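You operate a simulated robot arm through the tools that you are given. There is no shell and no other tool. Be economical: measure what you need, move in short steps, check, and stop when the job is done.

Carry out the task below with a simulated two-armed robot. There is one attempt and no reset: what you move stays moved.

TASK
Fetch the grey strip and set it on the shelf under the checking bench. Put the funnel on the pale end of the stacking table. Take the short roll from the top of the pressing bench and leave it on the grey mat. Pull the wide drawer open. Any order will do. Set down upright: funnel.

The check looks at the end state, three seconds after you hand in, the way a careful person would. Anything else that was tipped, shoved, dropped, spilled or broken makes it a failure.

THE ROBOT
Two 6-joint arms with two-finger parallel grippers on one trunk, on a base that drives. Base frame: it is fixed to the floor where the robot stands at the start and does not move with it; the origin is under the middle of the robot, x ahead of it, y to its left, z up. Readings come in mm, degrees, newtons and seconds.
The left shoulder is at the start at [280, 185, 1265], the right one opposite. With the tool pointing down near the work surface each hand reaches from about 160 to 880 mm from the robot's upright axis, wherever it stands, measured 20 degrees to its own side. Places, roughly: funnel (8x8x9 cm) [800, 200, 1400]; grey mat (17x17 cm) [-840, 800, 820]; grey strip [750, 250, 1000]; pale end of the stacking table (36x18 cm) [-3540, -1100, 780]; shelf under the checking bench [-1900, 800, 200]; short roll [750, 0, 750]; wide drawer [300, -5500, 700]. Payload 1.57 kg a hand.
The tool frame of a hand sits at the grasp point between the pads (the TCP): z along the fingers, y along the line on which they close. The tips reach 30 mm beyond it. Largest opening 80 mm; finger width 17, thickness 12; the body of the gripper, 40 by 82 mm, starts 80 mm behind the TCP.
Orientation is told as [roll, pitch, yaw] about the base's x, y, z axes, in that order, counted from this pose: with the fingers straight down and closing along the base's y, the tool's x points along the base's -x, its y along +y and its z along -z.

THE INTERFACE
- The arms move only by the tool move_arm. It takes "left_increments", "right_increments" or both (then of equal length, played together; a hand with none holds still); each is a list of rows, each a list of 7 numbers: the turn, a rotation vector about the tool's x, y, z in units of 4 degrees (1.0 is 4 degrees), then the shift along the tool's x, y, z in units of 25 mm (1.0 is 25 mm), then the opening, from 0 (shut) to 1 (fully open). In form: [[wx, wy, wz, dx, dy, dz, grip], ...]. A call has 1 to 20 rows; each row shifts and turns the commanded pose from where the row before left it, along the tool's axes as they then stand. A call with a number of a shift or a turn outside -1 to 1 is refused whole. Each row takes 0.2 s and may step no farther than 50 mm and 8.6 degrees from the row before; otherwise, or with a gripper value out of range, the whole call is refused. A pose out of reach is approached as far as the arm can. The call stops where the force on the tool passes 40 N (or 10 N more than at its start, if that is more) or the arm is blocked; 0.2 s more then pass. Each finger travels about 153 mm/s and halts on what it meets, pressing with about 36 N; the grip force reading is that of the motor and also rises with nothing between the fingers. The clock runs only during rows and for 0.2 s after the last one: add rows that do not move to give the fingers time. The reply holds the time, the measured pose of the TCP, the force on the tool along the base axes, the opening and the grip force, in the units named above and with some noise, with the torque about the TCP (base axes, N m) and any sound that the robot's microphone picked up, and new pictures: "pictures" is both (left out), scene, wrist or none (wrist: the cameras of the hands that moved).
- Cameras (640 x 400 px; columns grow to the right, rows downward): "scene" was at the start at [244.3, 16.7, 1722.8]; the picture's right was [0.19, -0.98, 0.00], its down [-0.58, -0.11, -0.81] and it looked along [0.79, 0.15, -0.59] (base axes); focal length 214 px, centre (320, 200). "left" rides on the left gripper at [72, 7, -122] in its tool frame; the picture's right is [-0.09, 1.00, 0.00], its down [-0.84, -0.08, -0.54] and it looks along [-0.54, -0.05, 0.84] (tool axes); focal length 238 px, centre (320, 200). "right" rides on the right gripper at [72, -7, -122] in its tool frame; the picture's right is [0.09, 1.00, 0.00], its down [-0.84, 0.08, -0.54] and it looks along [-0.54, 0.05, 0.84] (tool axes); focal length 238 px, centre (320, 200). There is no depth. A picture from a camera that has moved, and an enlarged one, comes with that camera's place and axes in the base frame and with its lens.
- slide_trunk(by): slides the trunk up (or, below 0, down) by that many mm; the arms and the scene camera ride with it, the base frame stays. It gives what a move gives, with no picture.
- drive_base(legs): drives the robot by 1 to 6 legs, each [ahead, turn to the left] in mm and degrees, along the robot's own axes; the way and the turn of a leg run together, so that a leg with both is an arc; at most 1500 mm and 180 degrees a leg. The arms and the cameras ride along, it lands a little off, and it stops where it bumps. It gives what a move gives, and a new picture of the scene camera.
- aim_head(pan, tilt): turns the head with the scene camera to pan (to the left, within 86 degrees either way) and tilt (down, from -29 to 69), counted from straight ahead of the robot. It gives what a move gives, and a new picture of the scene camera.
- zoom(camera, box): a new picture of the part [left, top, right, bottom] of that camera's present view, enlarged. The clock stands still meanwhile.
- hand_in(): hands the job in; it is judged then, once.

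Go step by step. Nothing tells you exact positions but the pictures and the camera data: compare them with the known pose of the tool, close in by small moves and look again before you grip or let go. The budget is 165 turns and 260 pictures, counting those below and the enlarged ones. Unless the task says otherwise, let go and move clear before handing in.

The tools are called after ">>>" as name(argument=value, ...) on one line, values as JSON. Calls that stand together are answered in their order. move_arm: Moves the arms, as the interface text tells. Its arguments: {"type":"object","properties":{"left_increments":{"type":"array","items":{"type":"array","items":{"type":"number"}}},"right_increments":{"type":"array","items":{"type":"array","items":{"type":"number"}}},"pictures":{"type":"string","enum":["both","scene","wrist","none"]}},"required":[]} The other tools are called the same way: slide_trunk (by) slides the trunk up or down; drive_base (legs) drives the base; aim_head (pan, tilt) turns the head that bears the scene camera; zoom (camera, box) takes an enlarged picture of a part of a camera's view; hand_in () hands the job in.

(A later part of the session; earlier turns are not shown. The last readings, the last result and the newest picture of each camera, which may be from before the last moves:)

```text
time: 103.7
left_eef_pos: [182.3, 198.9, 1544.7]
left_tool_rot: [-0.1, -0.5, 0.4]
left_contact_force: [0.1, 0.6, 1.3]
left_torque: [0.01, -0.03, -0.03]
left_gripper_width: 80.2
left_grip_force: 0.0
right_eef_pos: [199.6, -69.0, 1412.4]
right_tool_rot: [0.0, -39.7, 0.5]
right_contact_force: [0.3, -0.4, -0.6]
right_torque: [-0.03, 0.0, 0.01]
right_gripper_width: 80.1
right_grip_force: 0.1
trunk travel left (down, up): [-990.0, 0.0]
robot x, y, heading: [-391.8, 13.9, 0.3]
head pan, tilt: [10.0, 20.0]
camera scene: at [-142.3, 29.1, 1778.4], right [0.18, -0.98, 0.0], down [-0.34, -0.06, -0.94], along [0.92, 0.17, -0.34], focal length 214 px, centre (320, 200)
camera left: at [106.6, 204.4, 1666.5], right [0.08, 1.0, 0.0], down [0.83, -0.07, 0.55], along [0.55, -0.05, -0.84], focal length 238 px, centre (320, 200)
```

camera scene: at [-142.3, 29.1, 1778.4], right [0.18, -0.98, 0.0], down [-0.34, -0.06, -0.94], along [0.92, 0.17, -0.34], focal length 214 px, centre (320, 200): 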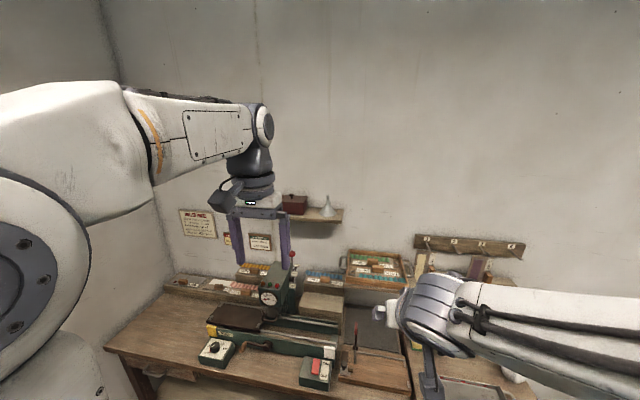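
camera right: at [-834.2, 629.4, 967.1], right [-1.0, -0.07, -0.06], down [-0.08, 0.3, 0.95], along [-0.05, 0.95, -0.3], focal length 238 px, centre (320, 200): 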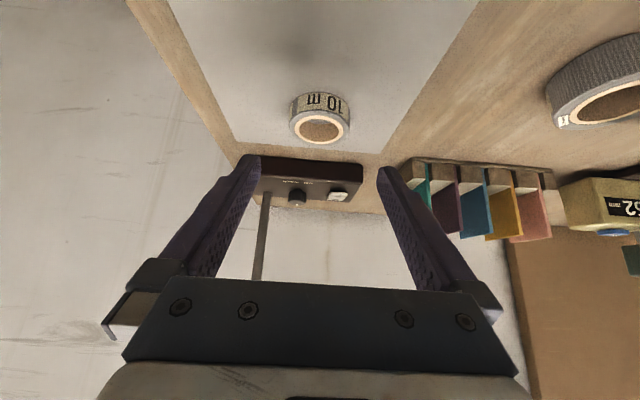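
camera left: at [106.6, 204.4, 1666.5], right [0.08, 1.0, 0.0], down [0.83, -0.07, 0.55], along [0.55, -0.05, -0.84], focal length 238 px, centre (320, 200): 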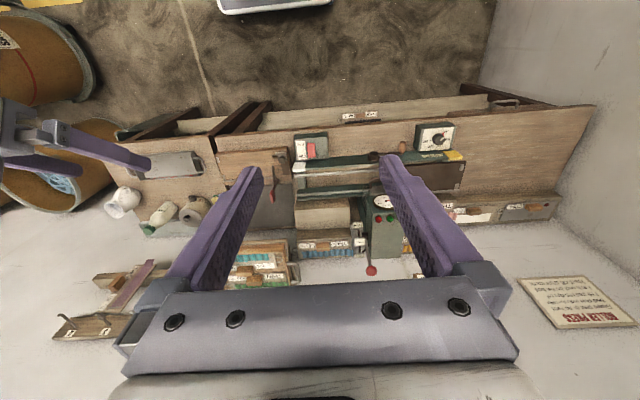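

>>> drive_base(legs=[[390, -0.3]])

>>> aim_head(pan=10, tilt=30)

>>> zoom(camera="left", box=[0, 0, 640, 400])

```text
time: 106.2
left_eef_pos: [568.9, 201.1, 1544.8]
left_tool_rot: [0.0, -0.5, 0.4]
left_contact_force: [0.4, -0.4, 0.6]
left_torque: [-0.01, -0.01, 0.01]
left_gripper_width: 80.1
left_grip_force: 0.0
right_eef_pos: [589.9, -68.7, 1412.6]
right_tool_rot: [-0.1, -39.8, 0.4]
right_contact_force: [0.4, 0.0, 0.2]
right_torque: [0.0, 0.0, -0.04]
right_gripper_width: 80.0
right_grip_force: 0.0
trunk travel left (down, up): [-990.0, 0.0]
robot x, y, heading: [-7.2, 12.5, 0.3]
head pan, tilt: [10.0, 20.0]
camera scene: at [247.2, 30.9, 1778.3], right [0.18, -0.98, 0.0], down [-0.34, -0.06, -0.94], along [0.92, 0.17, -0.34], focal length 214 px, centre (320, 200)
```

scene: 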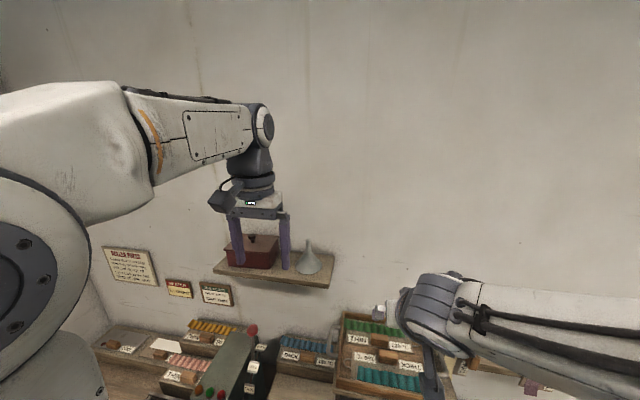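

```text
time: 106.9
left_eef_pos: [570.7, 201.2, 1544.6]
left_tool_rot: [-0.1, -0.5, 0.5]
left_contact_force: [-0.4, -0.6, 0.0]
left_torque: [-0.02, 0.06, -0.01]
left_gripper_width: 79.9
left_grip_force: 0.0
right_eef_pos: [589.3, -68.7, 1412.7]
right_tool_rot: [0.0, -39.9, 0.4]
right_contact_force: [-0.5, -1.0, 0.4]
right_torque: [-0.01, 0.01, -0.03]
right_gripper_width: 80.0
right_grip_force: 0.0
trunk travel left (down, up): [-990.0, 0.0]
robot x, y, heading: [0.5, 13.8, 0.4]
head pan, tilt: [10.0, 30.0]
camera scene: at [244.4, 30.4, 1762.4], right [0.18, -0.98, 0.0], down [-0.49, -0.09, -0.87], along [0.85, 0.15, -0.5], focal length 214 px, centre (320, 200)
```

scene: 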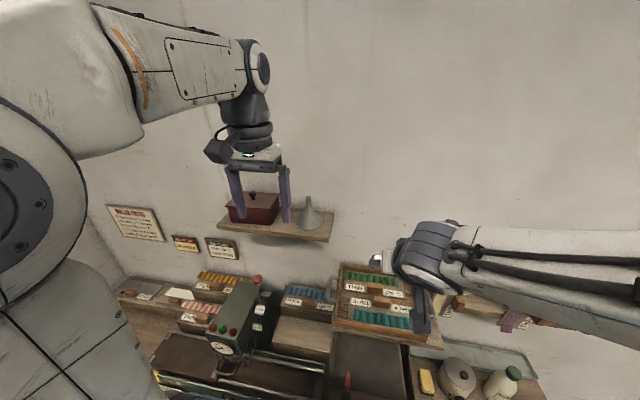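

```text
1.00 times, centred on (320, 200) of left (not enlarged: the box is as wide or as high as the picture)
camera zoom: at [496.1, 205.9, 1666.2], right [0.09, 1.0, 0.0], down [0.83, -0.07, 0.55], along [0.55, -0.05, -0.84], focal length 238 px, centre (320, 200)
```

zoom: 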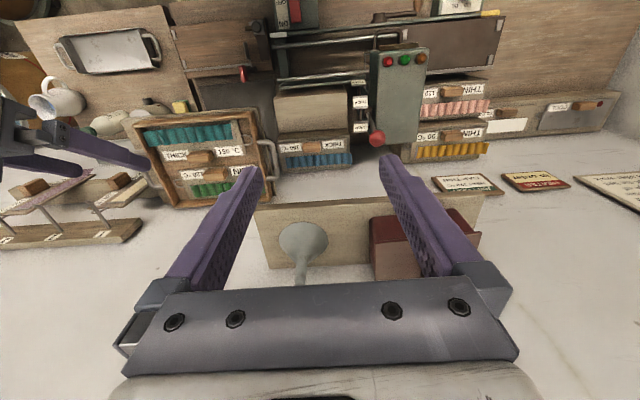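

>>> zoom(camera="scene", box=[210, 150, 350, 250])

>>> zoom(camera="left", box=[220, 180, 420, 300])

```text
4.00 times, centred on (280, 200) of scene
camera zoom: at [244.4, 30.4, 1762.4], right [0.18, -0.98, 0.0], down [-0.49, -0.09, -0.87], along [0.85, 0.15, -0.5], focal length 858 px, centre (480, 200)
```

zoom: 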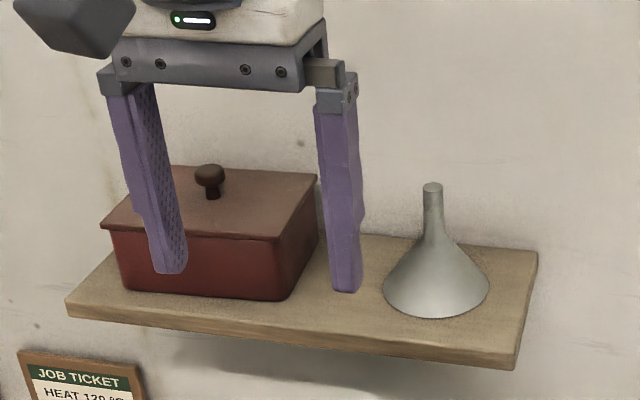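

```text
3.20 times, centred on (320, 240) of left
camera zoom: at [496.1, 205.9, 1666.2], right [0.09, 1.0, 0.0], down [0.83, -0.07, 0.55], along [0.55, -0.05, -0.84], focal length 763 px, centre (320, 72)
```

zoom: 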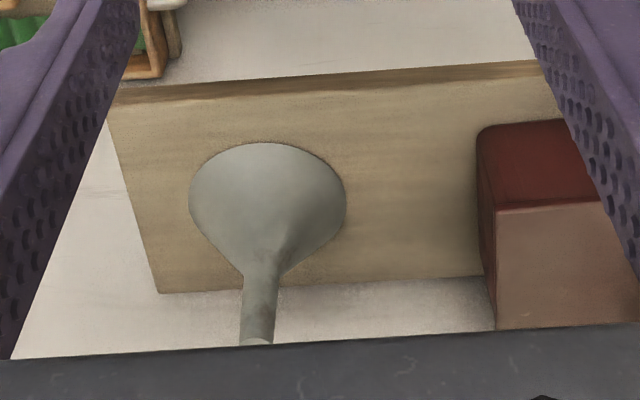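

Funnel sits rim-down at (750,156), spout z≈1435–1471, shelf ≈1382. I'll tilt the left hand 20° forward and approach the spout.

>>> move_arm(left_increments=[[0, -1, 0, -0.539, -0.36, 0.379, 0.6], [0, -1, 0, -0.511, -0.36, 0.416, 0.6], [0, -1, 0, -0.481, -0.36, 0.45, 0.6], [0, -1, 0, -0.449, -0.36, 0.483, 0.6], [0, -1, 0, -0.414, -0.36, 0.513, 0.6]])

>>> zoom(camera="scene", box=[210, 150, 350, 250])

```text
time: 108.1
left_eef_pos: [639.6, 155.4, 1499.1]
left_tool_rot: [0.0, -20.7, 0.4]
left_contact_force: [-0.3, 0.3, 0.3]
left_torque: [0.0, -0.01, 0.01]
left_gripper_width: 47.9
left_grip_force: 0.0
right_eef_pos: [588.7, -68.7, 1411.8]
right_tool_rot: [-0.2, -39.8, 0.4]
right_contact_force: [0.3, 0.1, -0.1]
right_torque: [0.01, -0.01, 0.04]
right_gripper_width: 79.8
right_grip_force: 0.1
trunk travel left (down, up): [-990.0, 0.0]
robot x, y, heading: [-1.8, 12.1, 0.4]
head pan, tilt: [10.0, 30.0]
camera scene: at [244.5, 30.4, 1762.3], right [0.18, -0.98, 0.0], down [-0.49, -0.09, -0.87], along [0.85, 0.15, -0.5], focal length 214 px, centre (320, 200)
camera left: at [528.2, 161.6, 1588.0], right [0.08, 1.0, 0.03], down [0.59, -0.07, 0.8], along [0.8, -0.05, -0.6], focal length 238 px, centre (320, 200)
```

scene: 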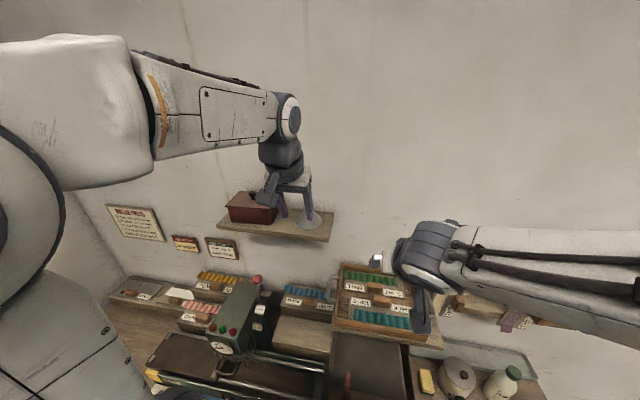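
left: 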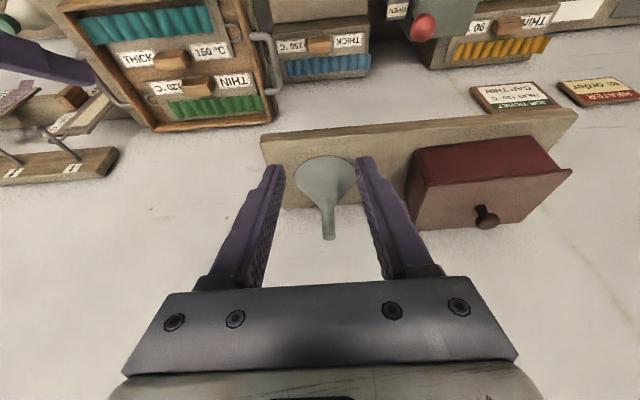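

```text
4.00 times, centred on (280, 200) of scene
camera zoom: at [244.5, 30.4, 1762.3], right [0.18, -0.98, 0.0], down [-0.49, -0.09, -0.87], along [0.85, 0.15, -0.5], focal length 858 px, centre (480, 200)
```

zoom: 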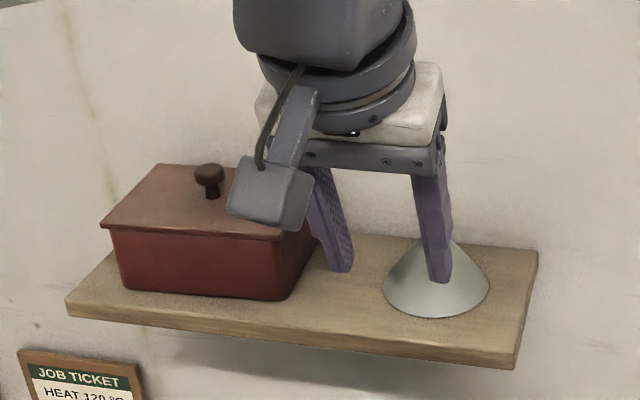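

>>> move_arm(left_increments=[[0, 0, 0, -0.708, 0.012, 0.524, 0.6], [0, 0, 0, -0.708, 0.012, 0.524, 0.6], [0, 0, 0, -0.708, 0.012, 0.524, 0.6], [0, 0, 0, -0.708, 0.012, 0.524, 0.6]])

```text
time: 109.1
left_eef_pos: [723.0, 155.5, 1473.3]
left_tool_rot: [0.1, -20.5, 0.5]
left_contact_force: [-0.2, -1.1, -0.3]
left_torque: [0.0, -0.03, -0.01]
left_gripper_width: 47.8
left_grip_force: 0.1
right_eef_pos: [589.4, -68.3, 1412.0]
right_tool_rot: [-0.1, -39.8, 0.4]
right_contact_force: [0.0, -0.5, -0.5]
right_torque: [0.0, 0.02, 0.0]
right_gripper_width: 80.2
right_grip_force: 0.1
trunk travel left (down, up): [-990.0, 0.0]
robot x, y, heading: [-5.4, 14.3, 0.4]
head pan, tilt: [10.0, 30.0]
camera scene: at [244.6, 30.4, 1762.3], right [0.18, -0.98, 0.0], down [-0.49, -0.09, -0.87], along [0.85, 0.15, -0.5], focal length 214 px, centre (320, 200)
camera left: at [611.8, 161.6, 1562.6], right [0.08, 1.0, 0.03], down [0.59, -0.07, 0.8], along [0.8, -0.04, -0.6], focal length 238 px, centre (320, 200)
```

scene: 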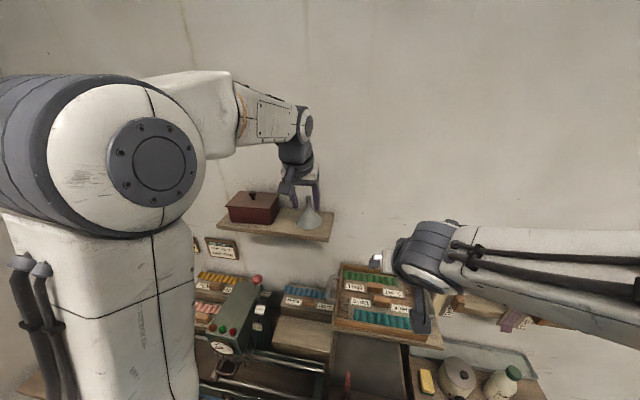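
left: 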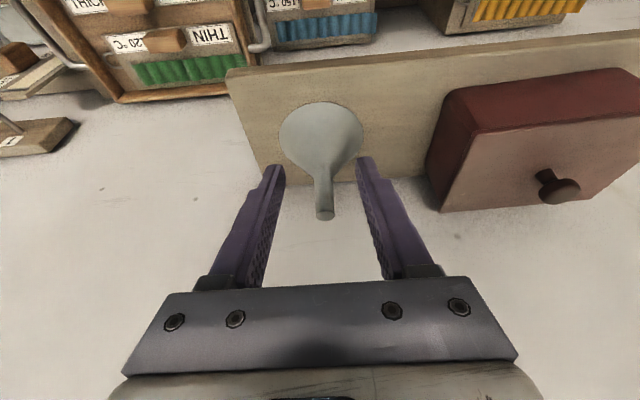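

>>> move_arm(left_increments=[[0, 0, 0, -0.42, 0.05, 0.26, 0.6], [0, 0, 0, -0.42, 0.03, 0.26, 0.6]], pictures="wrist")

>>> zoom(camera="scene", box=[240, 150, 350, 250])

```text
time: 109.7
left_eef_pos: [748.3, 160.4, 1469.1]
left_tool_rot: [0.0, -20.4, 0.4]
left_contact_force: [-0.7, -0.6, 0.3]
left_torque: [0.02, -0.01, -0.01]
left_gripper_width: 48.2
left_grip_force: 0.1
right_eef_pos: [589.4, -66.8, 1411.6]
right_tool_rot: [-0.2, -39.7, 0.4]
right_contact_force: [0.2, 0.6, 0.1]
right_torque: [0.0, -0.02, -0.03]
right_gripper_width: 80.0
right_grip_force: 0.1
trunk travel left (down, up): [-990.0, 0.0]
robot x, y, heading: [-2.6, 13.3, 0.4]
head pan, tilt: [10.0, 30.0]
camera left: at [636.9, 164.7, 1558.2], right [0.08, 1.0, 0.03], down [0.59, -0.07, 0.8], along [0.8, -0.05, -0.6], focal length 238 px, centre (320, 200)
```

left: 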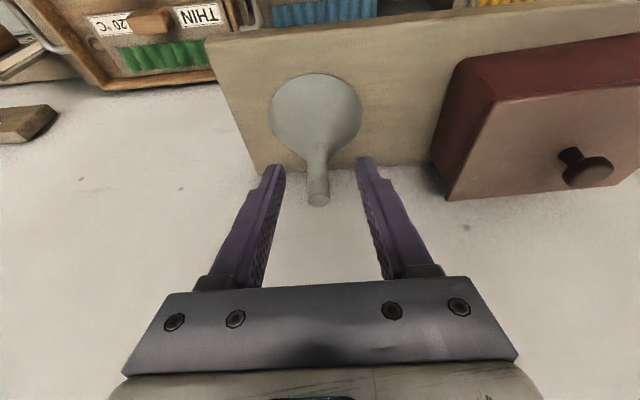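

```text
4.00 times, centred on (295, 200) of scene
camera zoom: at [244.8, 30.4, 1762.3], right [0.18, -0.98, 0.0], down [-0.49, -0.09, -0.87], along [0.85, 0.15, -0.5], focal length 858 px, centre (420, 200)
```

zoom: 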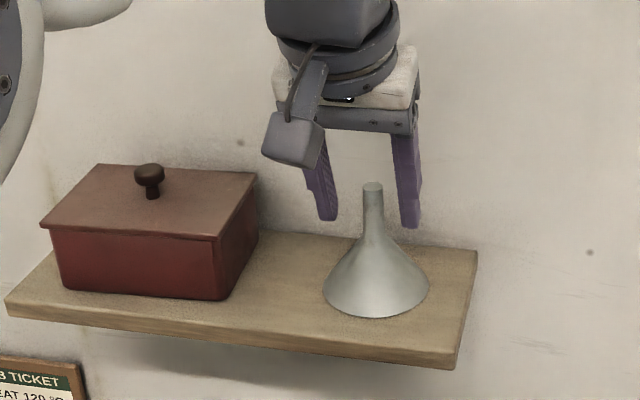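

>>> move_arm(left_increments=[[0, 0, 0, 0, 0, 0, 0.3], [0, 0, 0, 0, 0, 0, 0.1], [0, 0, 0, 0, 0, 0, 0], [0, 0, 0, 0, 0, 0, 0], [0, 0, 0, -0.18, 0, -0.47, 0], [0, 0, 0, -0.18, 0, -0.47, 0], [0, 0, 0, -0.18, 0, -0.47, 0]], pictures="both")

```text
time: 111.3
left_eef_pos: [747.2, 158.2, 1506.4]
left_tool_rot: [0.0, -20.5, 0.4]
left_contact_force: [0.4, 0.3, -0.3]
left_torque: [0.01, 0.0, -0.02]
left_gripper_width: 13.9
left_grip_force: 29.9
right_eef_pos: [588.3, -68.8, 1412.7]
right_tool_rot: [-0.1, -39.8, 0.4]
right_contact_force: [-0.7, 0.1, -0.9]
right_torque: [0.01, 0.01, 0.01]
right_gripper_width: 80.0
right_grip_force: 0.0
trunk travel left (down, up): [-990.0, 0.0]
robot x, y, heading: [-3.9, 11.4, 0.3]
head pan, tilt: [10.0, 30.0]
camera scene: at [244.5, 30.4, 1762.3], right [0.18, -0.98, 0.0], down [-0.49, -0.09, -0.87], along [0.85, 0.15, -0.5], focal length 214 px, centre (320, 200)
camera left: at [635.5, 164.5, 1596.4], right [0.08, 1.0, 0.03], down [0.59, -0.07, 0.8], along [0.8, -0.04, -0.6], focal length 238 px, centre (320, 200)
```

scene: 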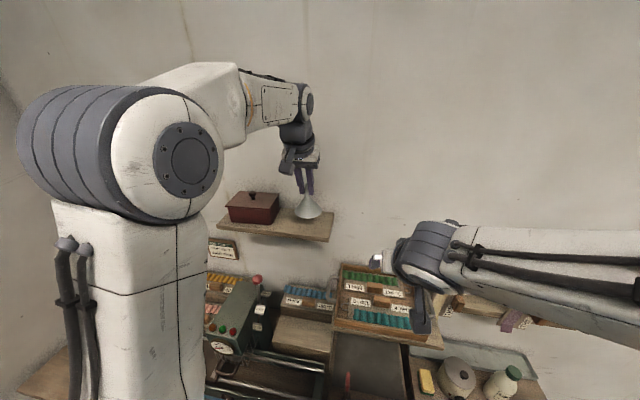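
left: 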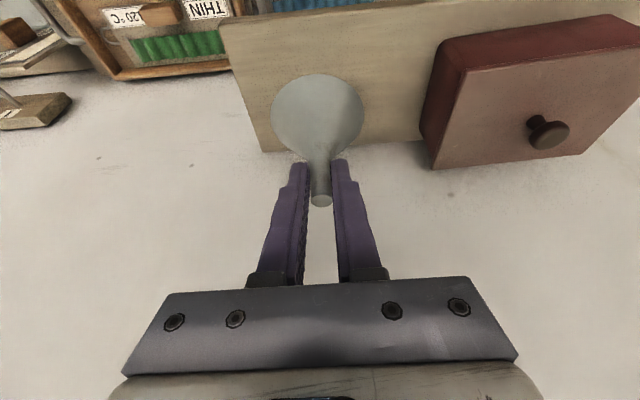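

Funnel held by the spout and lifted clear. Driving straight back.

>>> drive_base(legs=[[-600, 0]])

>>> aim_head(pan=-80, tilt=25)

```text
time: 114.6
left_eef_pos: [161.5, 153.3, 1505.9]
left_tool_rot: [0.0, -20.6, -0.1]
left_contact_force: [0.0, 0.4, -0.8]
left_torque: [-0.01, 0.02, 0.03]
left_gripper_width: 13.9
left_grip_force: 30.4
right_eef_pos: [1.4, -72.7, 1413.1]
right_tool_rot: [0.0, -39.8, -0.1]
right_contact_force: [0.2, -0.1, 0.1]
right_torque: [0.02, 0.07, 0.0]
right_gripper_width: 79.9
right_grip_force: 0.1
trunk travel left (down, up): [-990.0, 0.0]
robot x, y, heading: [-589.6, 10.8, -0.5]
head pan, tilt: [10.0, 30.0]
camera scene: at [-341.9, 28.0, 1762.4], right [0.17, -0.99, 0.0], down [-0.49, -0.09, -0.87], along [0.85, 0.15, -0.5], focal length 214 px, centre (320, 200)
```

scene: 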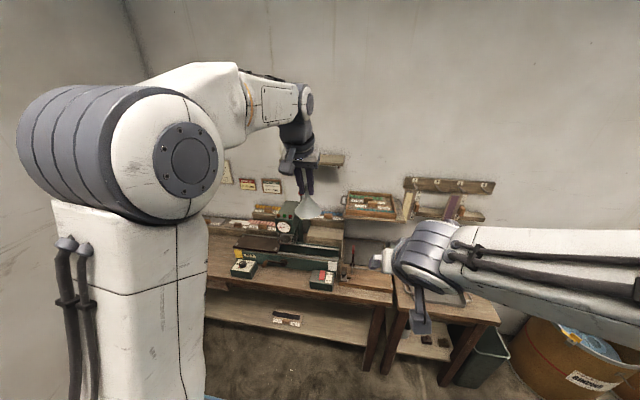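

```text
time: 116.3
left_eef_pos: [160.5, 152.6, 1507.7]
left_tool_rot: [-0.1, -20.5, 0.0]
left_contact_force: [0.4, -0.6, 0.0]
left_torque: [0.02, 0.0, -0.02]
left_gripper_width: 13.8
left_grip_force: 30.2
right_eef_pos: [1.7, -72.5, 1412.6]
right_tool_rot: [-0.1, -39.8, -0.1]
right_contact_force: [-0.1, -0.3, 0.6]
right_torque: [0.03, -0.01, 0.04]
right_gripper_width: 80.0
right_grip_force: 0.0
trunk travel left (down, up): [-990.0, 0.0]
robot x, y, heading: [-592.2, 11.8, -0.6]
head pan, tilt: [-80.0, 25.0]
camera scene: at [-415.2, -78.2, 1770.3], right [-0.99, -0.17, 0.0], down [-0.07, 0.42, -0.91], along [0.15, -0.89, -0.42], focal length 214 px, centre (320, 200)
```

scene: 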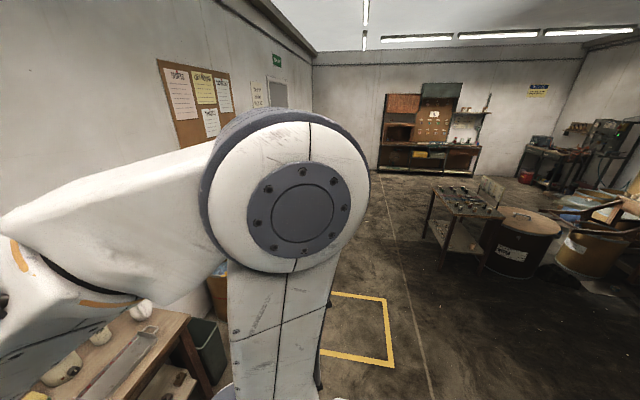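

>>> drive_base(legs=[[0, -90], [0, -75]])

>>> aim_head(pan=0, tilt=22)

```text
time: 124.0
left_eef_pos: [-1307.1, -244.9, 1506.9]
left_tool_rot: [0.0, -20.5, -170.7]
left_contact_force: [0.3, 0.5, -0.5]
left_torque: [0.0, -0.04, -0.02]
left_gripper_width: 13.7
left_grip_force: 30.7
right_eef_pos: [-1187.6, 3.8, 1413.1]
right_tool_rot: [-0.2, -39.8, -170.8]
right_contact_force: [-0.3, 0.3, -0.6]
right_torque: [0.02, 0.02, 0.01]
right_gripper_width: 79.8
right_grip_force: 0.1
trunk travel left (down, up): [-990.0, 0.0]
robot x, y, heading: [-590.2, 9.7, -171.2]
head pan, tilt: [-80.0, 25.0]
camera scene: at [-779.3, 75.2, 1770.3], right [0.95, 0.33, 0.0], down [0.14, -0.4, -0.91], along [-0.3, 0.86, -0.42], focal length 214 px, centre (320, 200)
```

scene: 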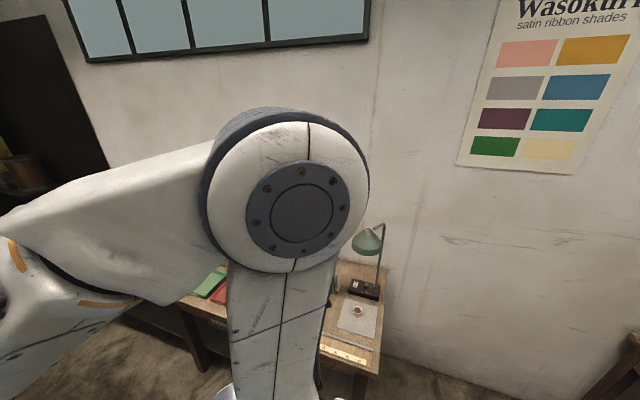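

```text
time: 125.5
left_eef_pos: [-1307.3, -245.8, 1507.3]
left_tool_rot: [0.0, -20.5, -170.8]
left_contact_force: [0.3, -0.4, -1.3]
left_torque: [0.01, -0.03, -0.03]
left_gripper_width: 13.8
left_grip_force: 30.6
right_eef_pos: [-1187.0, 2.4, 1412.9]
right_tool_rot: [-0.1, -39.8, -170.7]
right_contact_force: [0.2, 0.7, 0.9]
right_torque: [-0.01, -0.01, -0.01]
right_gripper_width: 80.0
right_grip_force: 0.0
trunk travel left (down, up): [-990.0, 0.0]
robot x, y, heading: [-587.0, 12.1, -171.1]
head pan, tilt: [0.0, 22.0]
camera scene: at [-841.0, -26.5, 1775.1], right [-0.16, 0.99, 0.0], down [0.37, 0.06, -0.93], along [-0.92, -0.14, -0.37], focal length 214 px, centre (320, 200)
```

scene: 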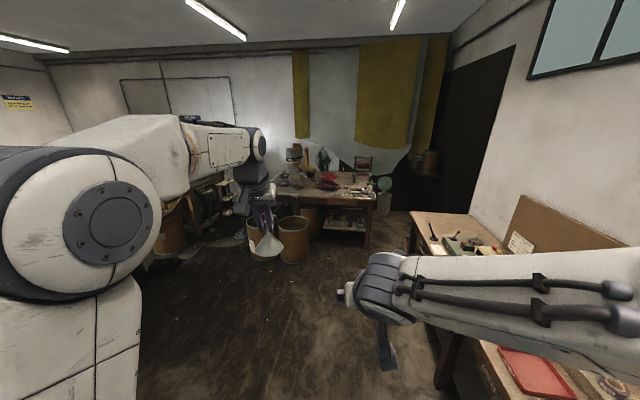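

>>> zoom(camera="scene", box=[150, 120, 400, 276])

```text
2.56 times, centred on (275, 198) of scene
camera zoom: at [-841.0, -26.5, 1775.1], right [-0.16, 0.99, 0.0], down [0.37, 0.06, -0.93], along [-0.92, -0.14, -0.37], focal length 549 px, centre (435, 205)
```

zoom: 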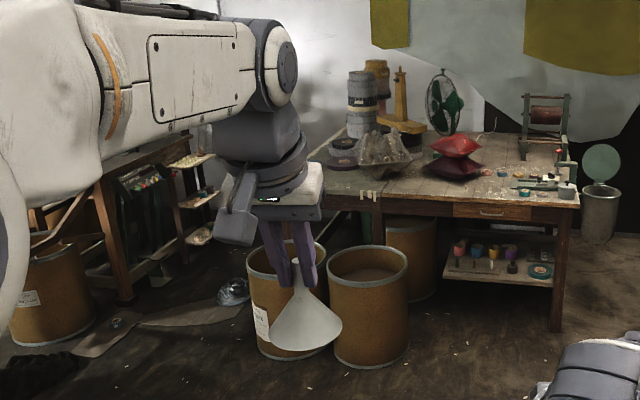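

>>> drive_base(legs=[[1400, 0]])

>>> aim_head(pan=30, tilt=30)

```text
time: 132.5
left_eef_pos: [-2694.8, -483.0, 1507.1]
left_tool_rot: [0.0, -20.5, -170.2]
left_contact_force: [-0.2, 0.0, -1.9]
left_torque: [-0.01, -0.02, 0.01]
left_gripper_width: 13.7
left_grip_force: 30.4
right_eef_pos: [-2576.6, -232.8, 1411.4]
right_tool_rot: [-0.1, -39.8, -170.1]
right_contact_force: [0.8, 0.1, 0.9]
right_torque: [0.0, 0.0, 0.0]
right_gripper_width: 79.7
right_grip_force: 0.0
trunk travel left (down, up): [-990.0, 0.0]
robot x, y, heading: [-1980.8, -215.9, -170.3]
head pan, tilt: [0.0, 22.0]
camera scene: at [-2231.5, -258.1, 1775.1], right [-0.17, 0.99, 0.0], down [0.37, 0.06, -0.93], along [-0.91, -0.16, -0.37], focal length 214 px, centre (320, 200)
```

scene: 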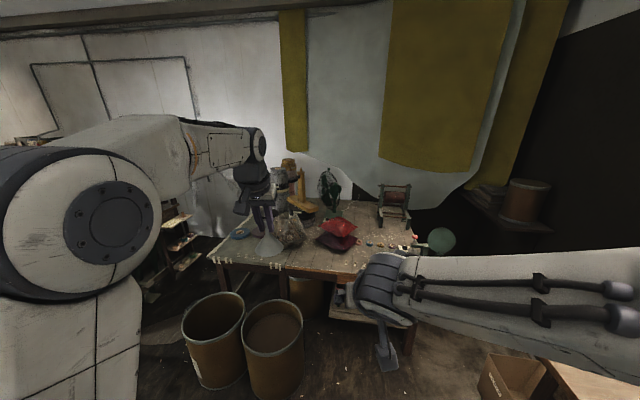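

```text
time: 133.5
left_eef_pos: [-2694.6, -483.5, 1506.7]
left_tool_rot: [0.1, -20.5, -170.1]
left_contact_force: [0.0, -0.2, -0.5]
left_torque: [-0.01, 0.0, 0.01]
left_gripper_width: 13.9
left_grip_force: 30.6
right_eef_pos: [-2577.8, -232.6, 1411.6]
right_tool_rot: [-0.1, -39.8, -170.1]
right_contact_force: [0.5, 0.4, 0.8]
right_torque: [-0.01, -0.01, -0.01]
right_gripper_width: 80.2
right_grip_force: 0.0
trunk travel left (down, up): [-990.0, 0.0]
robot x, y, heading: [-1984.3, -216.4, -170.4]
head pan, tilt: [30.0, 30.0]
camera scene: at [-2209.7, -300.2, 1762.3], right [-0.64, 0.77, 0.0], down [0.39, 0.32, -0.87], along [-0.67, -0.55, -0.5], focal length 214 px, centre (320, 200)
```

scene: 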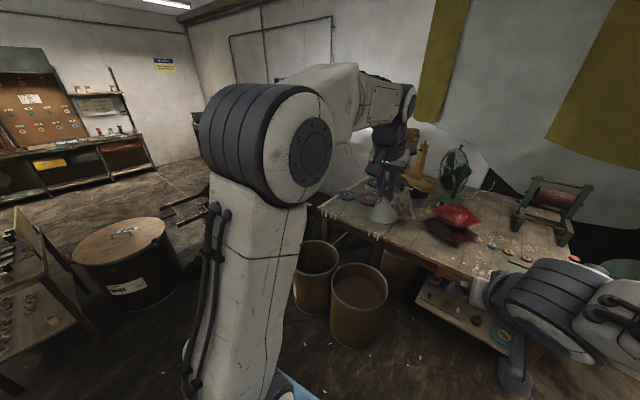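

>>> zoom(camera="scene", box=[280, 130, 520, 280])

>>> aim_head(pan=0, tilt=35)

>>> zoom(camera="scene", box=[160, 100, 400, 250])

```text
2.67 times, centred on (400, 205) of scene
camera zoom: at [-2209.7, -300.2, 1762.3], right [-0.64, 0.77, 0.0], down [0.39, 0.32, -0.87], along [-0.67, -0.55, -0.5], focal length 572 px, centre (107, 187)
```

zoom: 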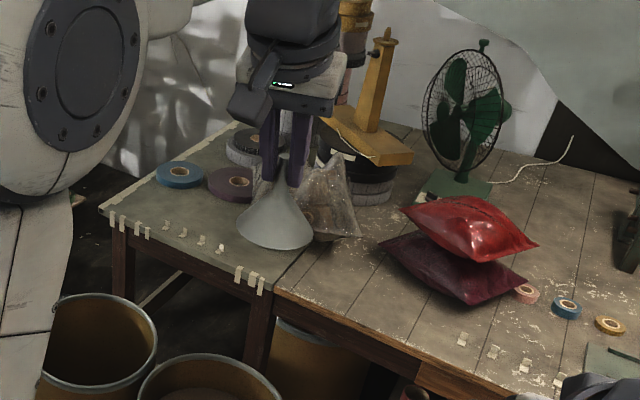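

```text
time: 134.4
left_eef_pos: [-2696.0, -482.8, 1506.9]
left_tool_rot: [0.0, -20.5, -170.2]
left_contact_force: [0.9, -0.4, 0.3]
left_torque: [-0.05, -0.02, -0.01]
left_gripper_width: 13.6
left_grip_force: 30.4
right_eef_pos: [-2578.7, -231.9, 1411.8]
right_tool_rot: [-0.1, -39.8, -170.0]
right_contact_force: [-0.6, -0.3, -0.8]
right_torque: [-0.03, 0.01, 0.0]
right_gripper_width: 80.1
right_grip_force: 0.0
trunk travel left (down, up): [-990.0, 0.0]
robot x, y, heading: [-1981.9, -219.5, -170.3]
head pan, tilt: [0.0, 35.0]
camera scene: at [-2226.8, -257.4, 1754.5], right [-0.17, 0.99, 0.0], down [0.57, 0.1, -0.82], along [-0.81, -0.14, -0.57], focal length 214 px, centre (320, 200)
```

scene: 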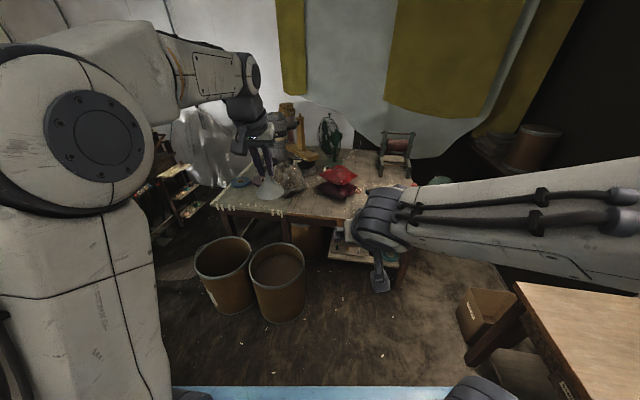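

```text
2.67 times, centred on (280, 175) of scene
camera zoom: at [-2226.8, -257.4, 1754.5], right [-0.17, 0.99, 0.0], down [0.57, 0.1, -0.82], along [-0.81, -0.14, -0.57], focal length 572 px, centre (427, 267)
```

zoom: 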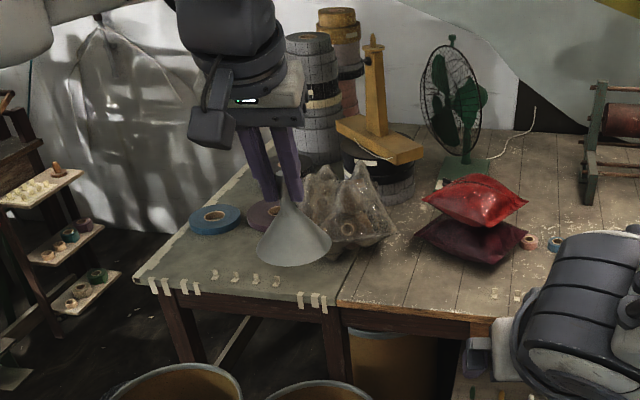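

>>> drive_base(legs=[[0, 60], [1250, 0], [0, -70]])

>>> aim_head(pan=-10, tilt=38)

```text
time: 146.4
left_eef_pos: [-3166.8, -1496.7, 1506.8]
left_tool_rot: [0.0, -20.5, 178.4]
left_contact_force: [-0.2, 0.0, 0.1]
left_torque: [-0.02, -0.01, -0.01]
left_gripper_width: 13.8
left_grip_force: 30.1
right_eef_pos: [-3001.3, -1275.0, 1412.3]
right_tool_rot: [0.0, -39.8, 178.4]
right_contact_force: [0.4, -0.3, -0.4]
right_torque: [0.0, 0.01, 0.0]
right_gripper_width: 80.1
right_grip_force: 0.1
trunk travel left (down, up): [-990.0, 0.0]
robot x, y, heading: [-2413.5, -1378.2, 178.0]
head pan, tilt: [0.0, 35.0]
camera scene: at [-2662.2, -1369.7, 1754.5], right [0.03, 1.0, 0.0], down [0.57, -0.02, -0.82], along [-0.82, 0.03, -0.57], focal length 214 px, centre (320, 200)
```

scene: 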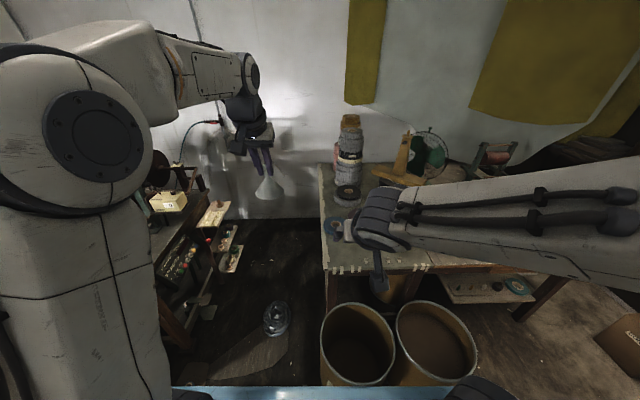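

```text
time: 147.1
left_eef_pos: [-3165.9, -1496.3, 1507.8]
left_tool_rot: [0.0, -20.5, 178.3]
left_contact_force: [0.4, 0.4, -0.2]
left_torque: [-0.01, -0.04, 0.0]
left_gripper_width: 13.7
left_grip_force: 30.6
right_eef_pos: [-3001.4, -1274.5, 1412.3]
right_tool_rot: [-0.2, -39.8, 178.3]
right_contact_force: [-0.3, 0.1, 0.5]
right_torque: [0.02, 0.03, -0.02]
right_gripper_width: 80.1
right_grip_force: 0.1
trunk travel left (down, up): [-990.0, 0.0]
robot x, y, heading: [-2413.1, -1380.2, 178.1]
head pan, tilt: [-10.0, 38.0]
camera scene: at [-2658.6, -1355.0, 1750.0], right [0.21, 0.98, 0.0], down [0.6, -0.13, -0.79], along [-0.77, 0.16, -0.62], focal length 214 px, centre (320, 200)
```

scene: 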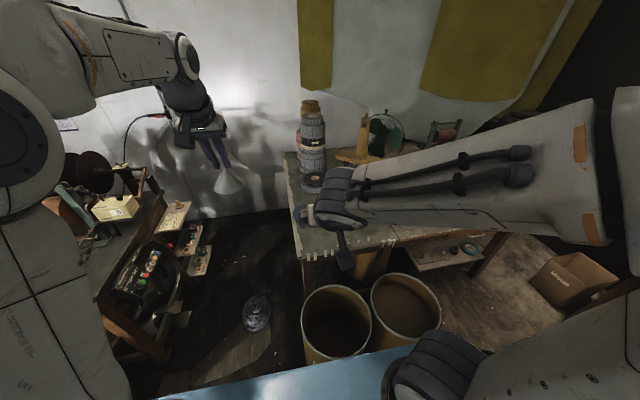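

>>> move_arm(right_increments=[[0, 0, 0, 0, -0.9, 0, 1], [0, 0, 0, 0, -0.9, 0, 1], [0, 0, 0, 0, -0.9, 0, 1], [0, 0, 0, 0, -0.9, 0, 1], [0, 0, 0, 0, -0.9, 0, 1], [0, 0, 0, 0, -0.9, 0, 1], [0, 0, 0, 0, -0.9, 0, 1], [0, 0, 0, 0, -0.9, 0, 1], [0, 0, 0, 0, -0.9, 0, 1], [0, 0, 0, 0, -0.9, 0, 1]], pictures="scene")

>>> zoom(camera="scene", box=[260, 140, 420, 270])

```text
time: 149.3
left_eef_pos: [-3166.8, -1495.8, 1507.2]
left_tool_rot: [0.1, -20.5, 178.3]
left_contact_force: [-0.3, 0.0, 0.3]
left_torque: [0.0, 0.02, -0.02]
left_gripper_width: 13.6
left_grip_force: 30.4
right_eef_pos: [-3014.6, -1055.1, 1400.1]
right_tool_rot: [0.0, -39.8, 178.3]
right_contact_force: [0.2, 0.4, -1.0]
right_torque: [0.01, -0.03, 0.01]
right_gripper_width: 80.1
right_grip_force: 0.0
right hand out of reach, approached as far as the arm can: row 1, 2, 3, 4
trunk travel left (down, up): [-990.0, 0.0]
robot x, y, heading: [-2410.0, -1376.6, 178.3]
head pan, tilt: [-10.0, 38.0]
camera scene: at [-2658.7, -1354.8, 1750.0], right [0.21, 0.98, 0.0], down [0.6, -0.13, -0.79], along [-0.77, 0.16, -0.62], focal length 214 px, centre (320, 200)
```

scene: 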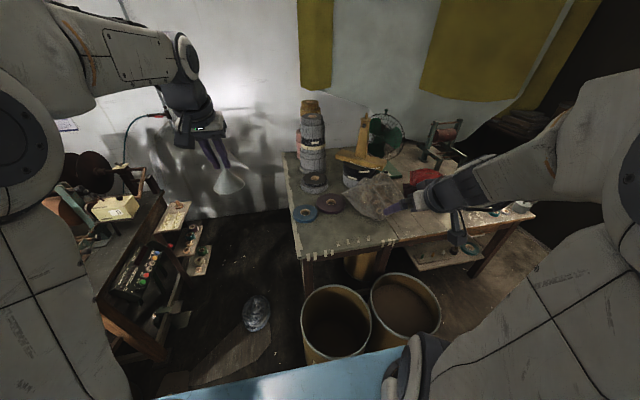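

```text
3.08 times, centred on (340, 205) of scene
camera zoom: at [-2658.7, -1354.8, 1750.0], right [0.21, 0.98, 0.0], down [0.6, -0.13, -0.79], along [-0.77, 0.16, -0.62], focal length 660 px, centre (258, 185)
```

zoom: 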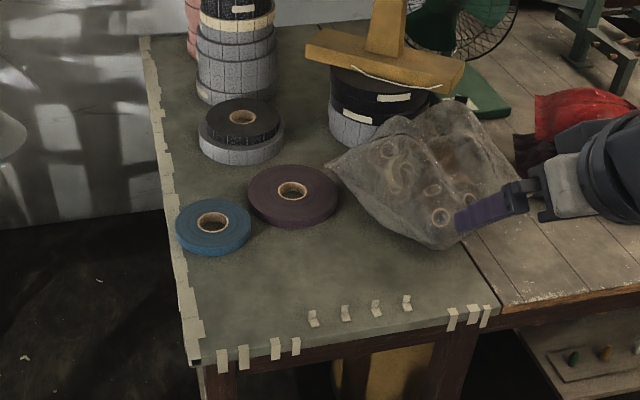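

>>> zoom(camera="scene", box=[140, 230, 400, 400])

>>> aim_head(pan=25, tilt=55)

```text
2.35 times, centred on (270, 315) of scene
camera zoom: at [-2658.7, -1354.8, 1750.0], right [0.21, 0.98, 0.0], down [0.6, -0.13, -0.79], along [-0.77, 0.16, -0.62], focal length 505 px, centre (438, -71)
```

zoom: 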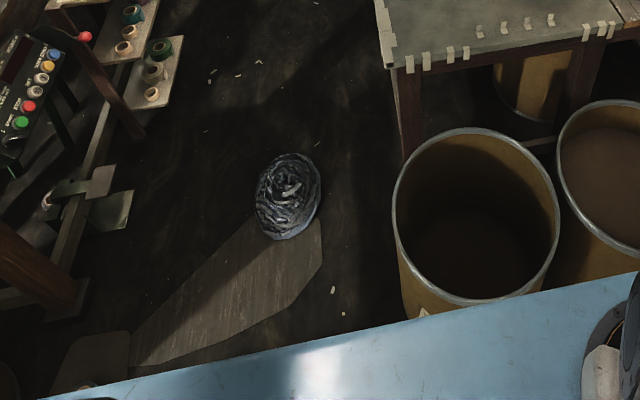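

```text
time: 150.3
left_eef_pos: [-3167.0, -1496.0, 1507.6]
left_tool_rot: [0.0, -20.4, 178.4]
left_contact_force: [0.2, 0.2, -1.4]
left_torque: [0.0, 0.0, 0.0]
left_gripper_width: 13.8
left_grip_force: 30.4
right_eef_pos: [-3013.5, -1055.7, 1400.8]
right_tool_rot: [-0.1, -39.8, 178.3]
right_contact_force: [0.1, -0.2, 1.2]
right_torque: [0.01, -0.01, -0.02]
right_gripper_width: 79.8
right_grip_force: 0.0
trunk travel left (down, up): [-990.0, 0.0]
robot x, y, heading: [-2407.7, -1375.1, 177.7]
head pan, tilt: [25.0, 55.0]
camera scene: at [-2640.6, -1401.0, 1726.3], right [-0.39, 0.92, 0.0], down [0.75, 0.32, -0.57], along [-0.53, -0.22, -0.82], focal length 214 px, centre (320, 200)
```

scene: 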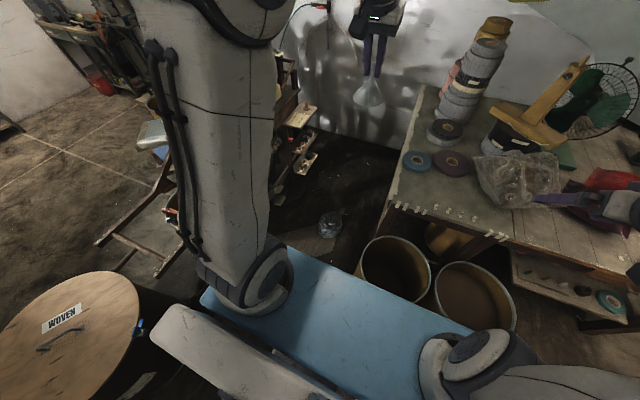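

Pale end target: open area around (-3550,-1095) in front of the loose rolls; drum in front at (-3165,-1140). I'll reverse around to approach from the table's left corner.

>>> drive_base(legs=[[0, -140], [-740, 0], [0, 78]])

>>> aim_head(pan=0, tilt=45)

```text
time: 159.4
left_eef_pos: [-2450.6, -1218.7, 1505.5]
left_tool_rot: [0.1, -20.3, 42.9]
left_contact_force: [0.6, -0.4, -1.0]
left_torque: [0.01, 0.03, 0.0]
left_gripper_width: 13.0
left_grip_force: 30.0
right_eef_pos: [-2248.9, -1640.7, 1400.5]
right_tool_rot: [-0.1, -39.7, 43.0]
right_contact_force: [0.9, 0.4, -0.9]
right_torque: [0.0, 0.02, -0.01]
right_gripper_width: 80.0
right_grip_force: 0.0
trunk travel left (down, up): [-990.0, 0.0]
robot x, y, heading: [-2907.2, -1832.1, 42.8]
head pan, tilt: [25.0, 55.0]
stopped in leg 2: the robot was blocked; the commanded pose is now the measured one
camera scene: at [-2760.2, -1657.7, 1726.0], right [0.93, -0.38, 0.0], down [-0.31, -0.76, -0.57], along [0.22, 0.53, -0.82], focal length 214 px, centre (320, 200)
```

scene: 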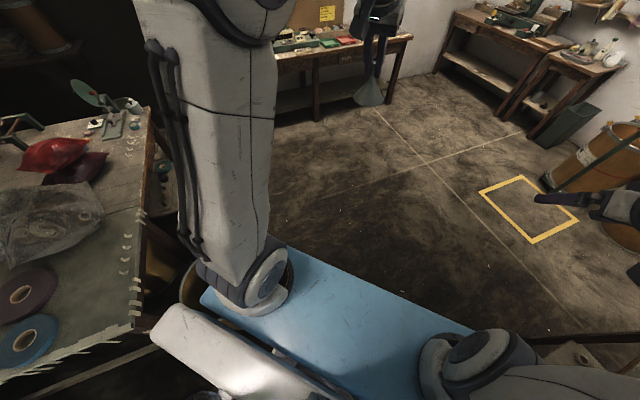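

```text
time: 160.3
left_eef_pos: [-2452.9, -1220.6, 1506.3]
left_tool_rot: [0.0, -20.4, 42.8]
left_contact_force: [-0.1, 0.2, -0.7]
left_torque: [0.0, -0.02, -0.02]
left_gripper_width: 13.0
left_grip_force: 30.0
right_eef_pos: [-2249.4, -1641.7, 1400.6]
right_tool_rot: [-0.1, -39.8, 43.0]
right_contact_force: [-0.7, -0.4, -1.0]
right_torque: [0.0, 0.01, -0.03]
right_gripper_width: 79.8
right_grip_force: 0.1
trunk travel left (down, up): [-990.0, 0.0]
robot x, y, heading: [-2906.7, -1833.8, 42.7]
head pan, tilt: [0.0, 45.0]
camera scene: at [-2729.6, -1670.7, 1739.7], right [0.68, -0.73, 0.0], down [-0.52, -0.48, -0.71], along [0.52, 0.48, -0.71], focal length 214 px, centre (320, 200)
```

scene: 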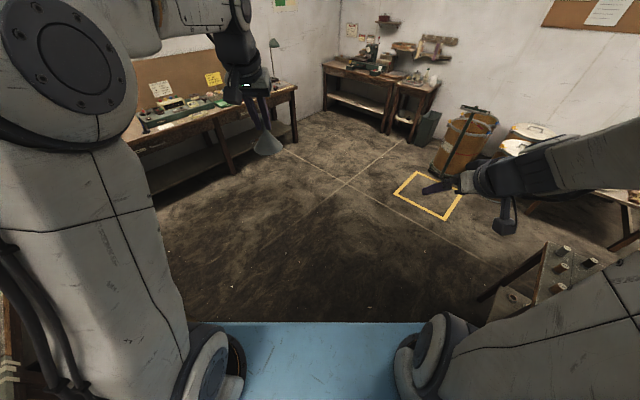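

The robot was blocked in reverse; I need to see what is behind before turning.

>>> aim_head(pan=86, tilt=60)

>>> aim_head(pan=-86, tilt=60)

>>> zoom(camera="left", box=[160, 60, 480, 300])

```text
time: 161.9
left_eef_pos: [-2452.0, -1220.7, 1506.9]
left_tool_rot: [-0.1, -20.5, 42.9]
left_contact_force: [-0.4, 0.2, -0.4]
left_torque: [-0.04, 0.03, 0.03]
left_gripper_width: 13.0
left_grip_force: 30.0
right_eef_pos: [-2250.6, -1641.1, 1400.9]
right_tool_rot: [0.0, -39.7, 43.0]
right_contact_force: [-0.9, -0.2, -0.3]
right_torque: [0.01, 0.0, -0.04]
right_gripper_width: 79.9
right_grip_force: 0.1
trunk travel left (down, up): [-990.0, 0.0]
robot x, y, heading: [-2906.1, -1834.5, 42.7]
head pan, tilt: [85.9, 60.0]
camera scene: at [-2830.8, -1673.7, 1720.3], right [0.78, 0.62, 0.0], down [0.54, -0.68, -0.5], along [-0.31, 0.39, -0.87], focal length 214 px, centre (320, 200)
```

scene: 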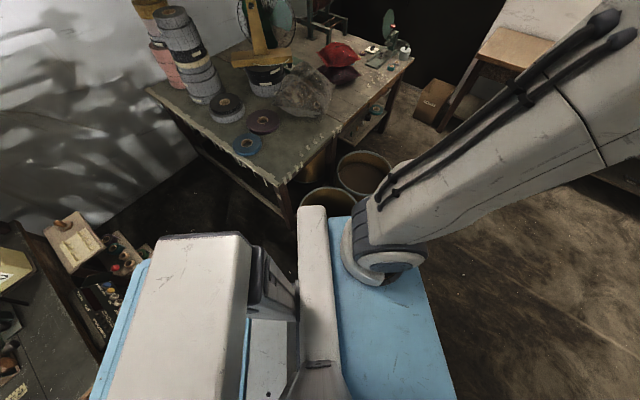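

```text
time: 164.5
left_eef_pos: [-2451.0, -1220.4, 1506.9]
left_tool_rot: [0.1, -20.5, 42.8]
left_contact_force: [-1.0, 0.4, -0.4]
left_torque: [0.02, 0.01, 0.02]
left_gripper_width: 12.6
left_grip_force: 29.6
right_eef_pos: [-2250.3, -1641.8, 1399.9]
right_tool_rot: [-0.1, -39.8, 43.0]
right_contact_force: [-0.3, -1.0, -0.7]
right_torque: [0.01, -0.02, 0.0]
right_gripper_width: 80.0
right_grip_force: 0.1
trunk travel left (down, up): [-990.0, 0.0]
robot x, y, heading: [-2907.7, -1833.8, 42.6]
head pan, tilt: [-85.9, 60.0]
camera scene: at [-2740.6, -1771.4, 1720.3], right [-0.68, -0.73, 0.0], down [-0.63, 0.59, -0.5], along [0.36, -0.34, -0.87], focal length 214 px, centre (320, 200)
```

scene: 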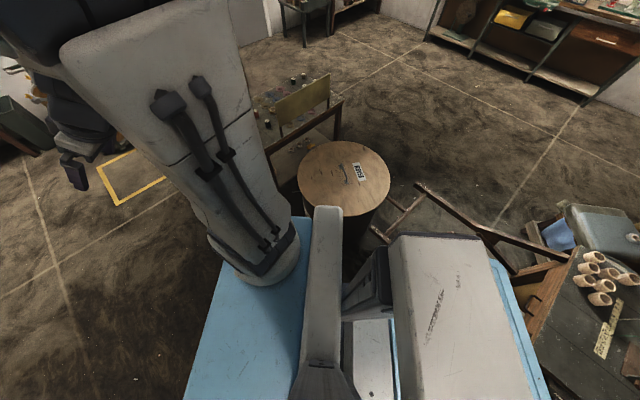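

```text
1.67 times, centred on (320, 180) of left
camera zoom: at [-2537.7, -1291.1, 1596.2], right [-0.61, 0.79, 0.03], down [0.49, 0.35, 0.8], along [0.62, 0.51, -0.6], focal length 397 px, centre (320, 233)
```

zoom: 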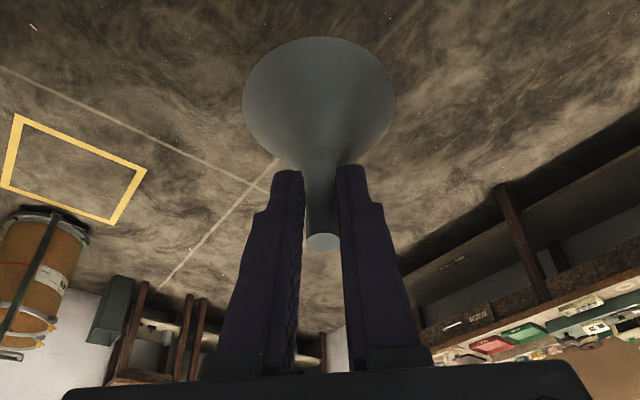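

The rear touched the machine table behind. I'll pull forward first, then turn towards the table.

>>> drive_base(legs=[[150, 0], [0, 89]])

>>> aim_head(pan=5, tilt=50)

```text
time: 169.6
left_eef_pos: [-3389.3, -1252.8, 1507.4]
left_tool_rot: [0.0, -20.4, 130.3]
left_contact_force: [0.3, -0.5, 0.0]
left_torque: [-0.01, 0.0, 0.01]
left_gripper_width: 11.9
left_grip_force: 29.3
right_eef_pos: [-2958.9, -1071.8, 1400.2]
right_tool_rot: [0.0, -39.7, 130.4]
right_contact_force: [-0.7, 0.2, 0.9]
right_torque: [-0.01, -0.01, -0.03]
right_gripper_width: 80.0
right_grip_force: 0.0
trunk travel left (down, up): [-990.0, 0.0]
robot x, y, heading: [-2797.8, -1734.5, 129.9]
head pan, tilt: [-85.9, 60.0]
camera scene: at [-2853.4, -1565.2, 1720.2], right [0.7, -0.72, 0.0], down [-0.62, -0.6, -0.5], along [0.36, 0.35, -0.87], focal length 214 px, centre (320, 200)
```

scene: 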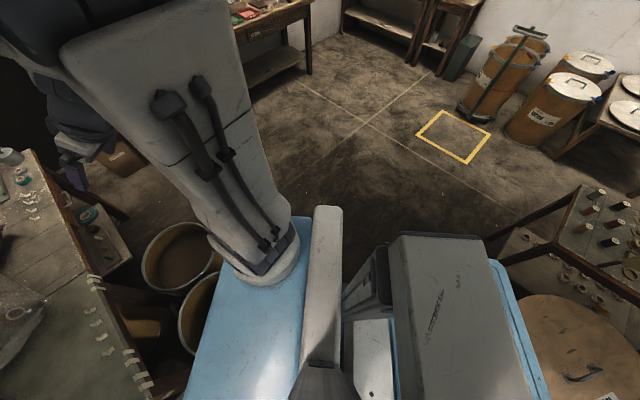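

```text
time: 171.3
left_eef_pos: [-3388.2, -1251.7, 1506.3]
left_tool_rot: [0.0, -20.6, 130.2]
left_contact_force: [0.0, 0.4, -0.9]
left_torque: [0.0, -0.02, -0.03]
left_gripper_width: 0.0
left_grip_force: 21.2
right_eef_pos: [-2958.6, -1069.9, 1400.2]
right_tool_rot: [-0.1, -39.8, 130.4]
right_contact_force: [0.0, -0.4, 0.3]
right_torque: [-0.03, -0.01, 0.0]
right_gripper_width: 80.2
right_grip_force: 0.0
trunk travel left (down, up): [-990.0, 0.0]
robot x, y, heading: [-2798.0, -1735.2, 129.9]
head pan, tilt: [5.0, 50.0]
camera scene: at [-2955.7, -1557.2, 1732.8], right [0.71, 0.71, 0.0], down [0.54, -0.54, -0.64], along [-0.45, 0.45, -0.77], focal length 214 px, centre (320, 200)
```

scene: 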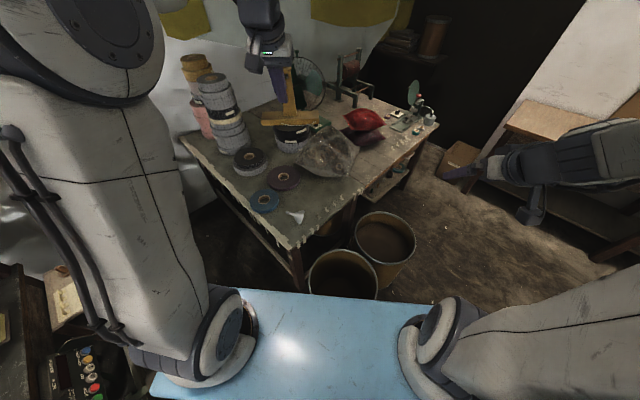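

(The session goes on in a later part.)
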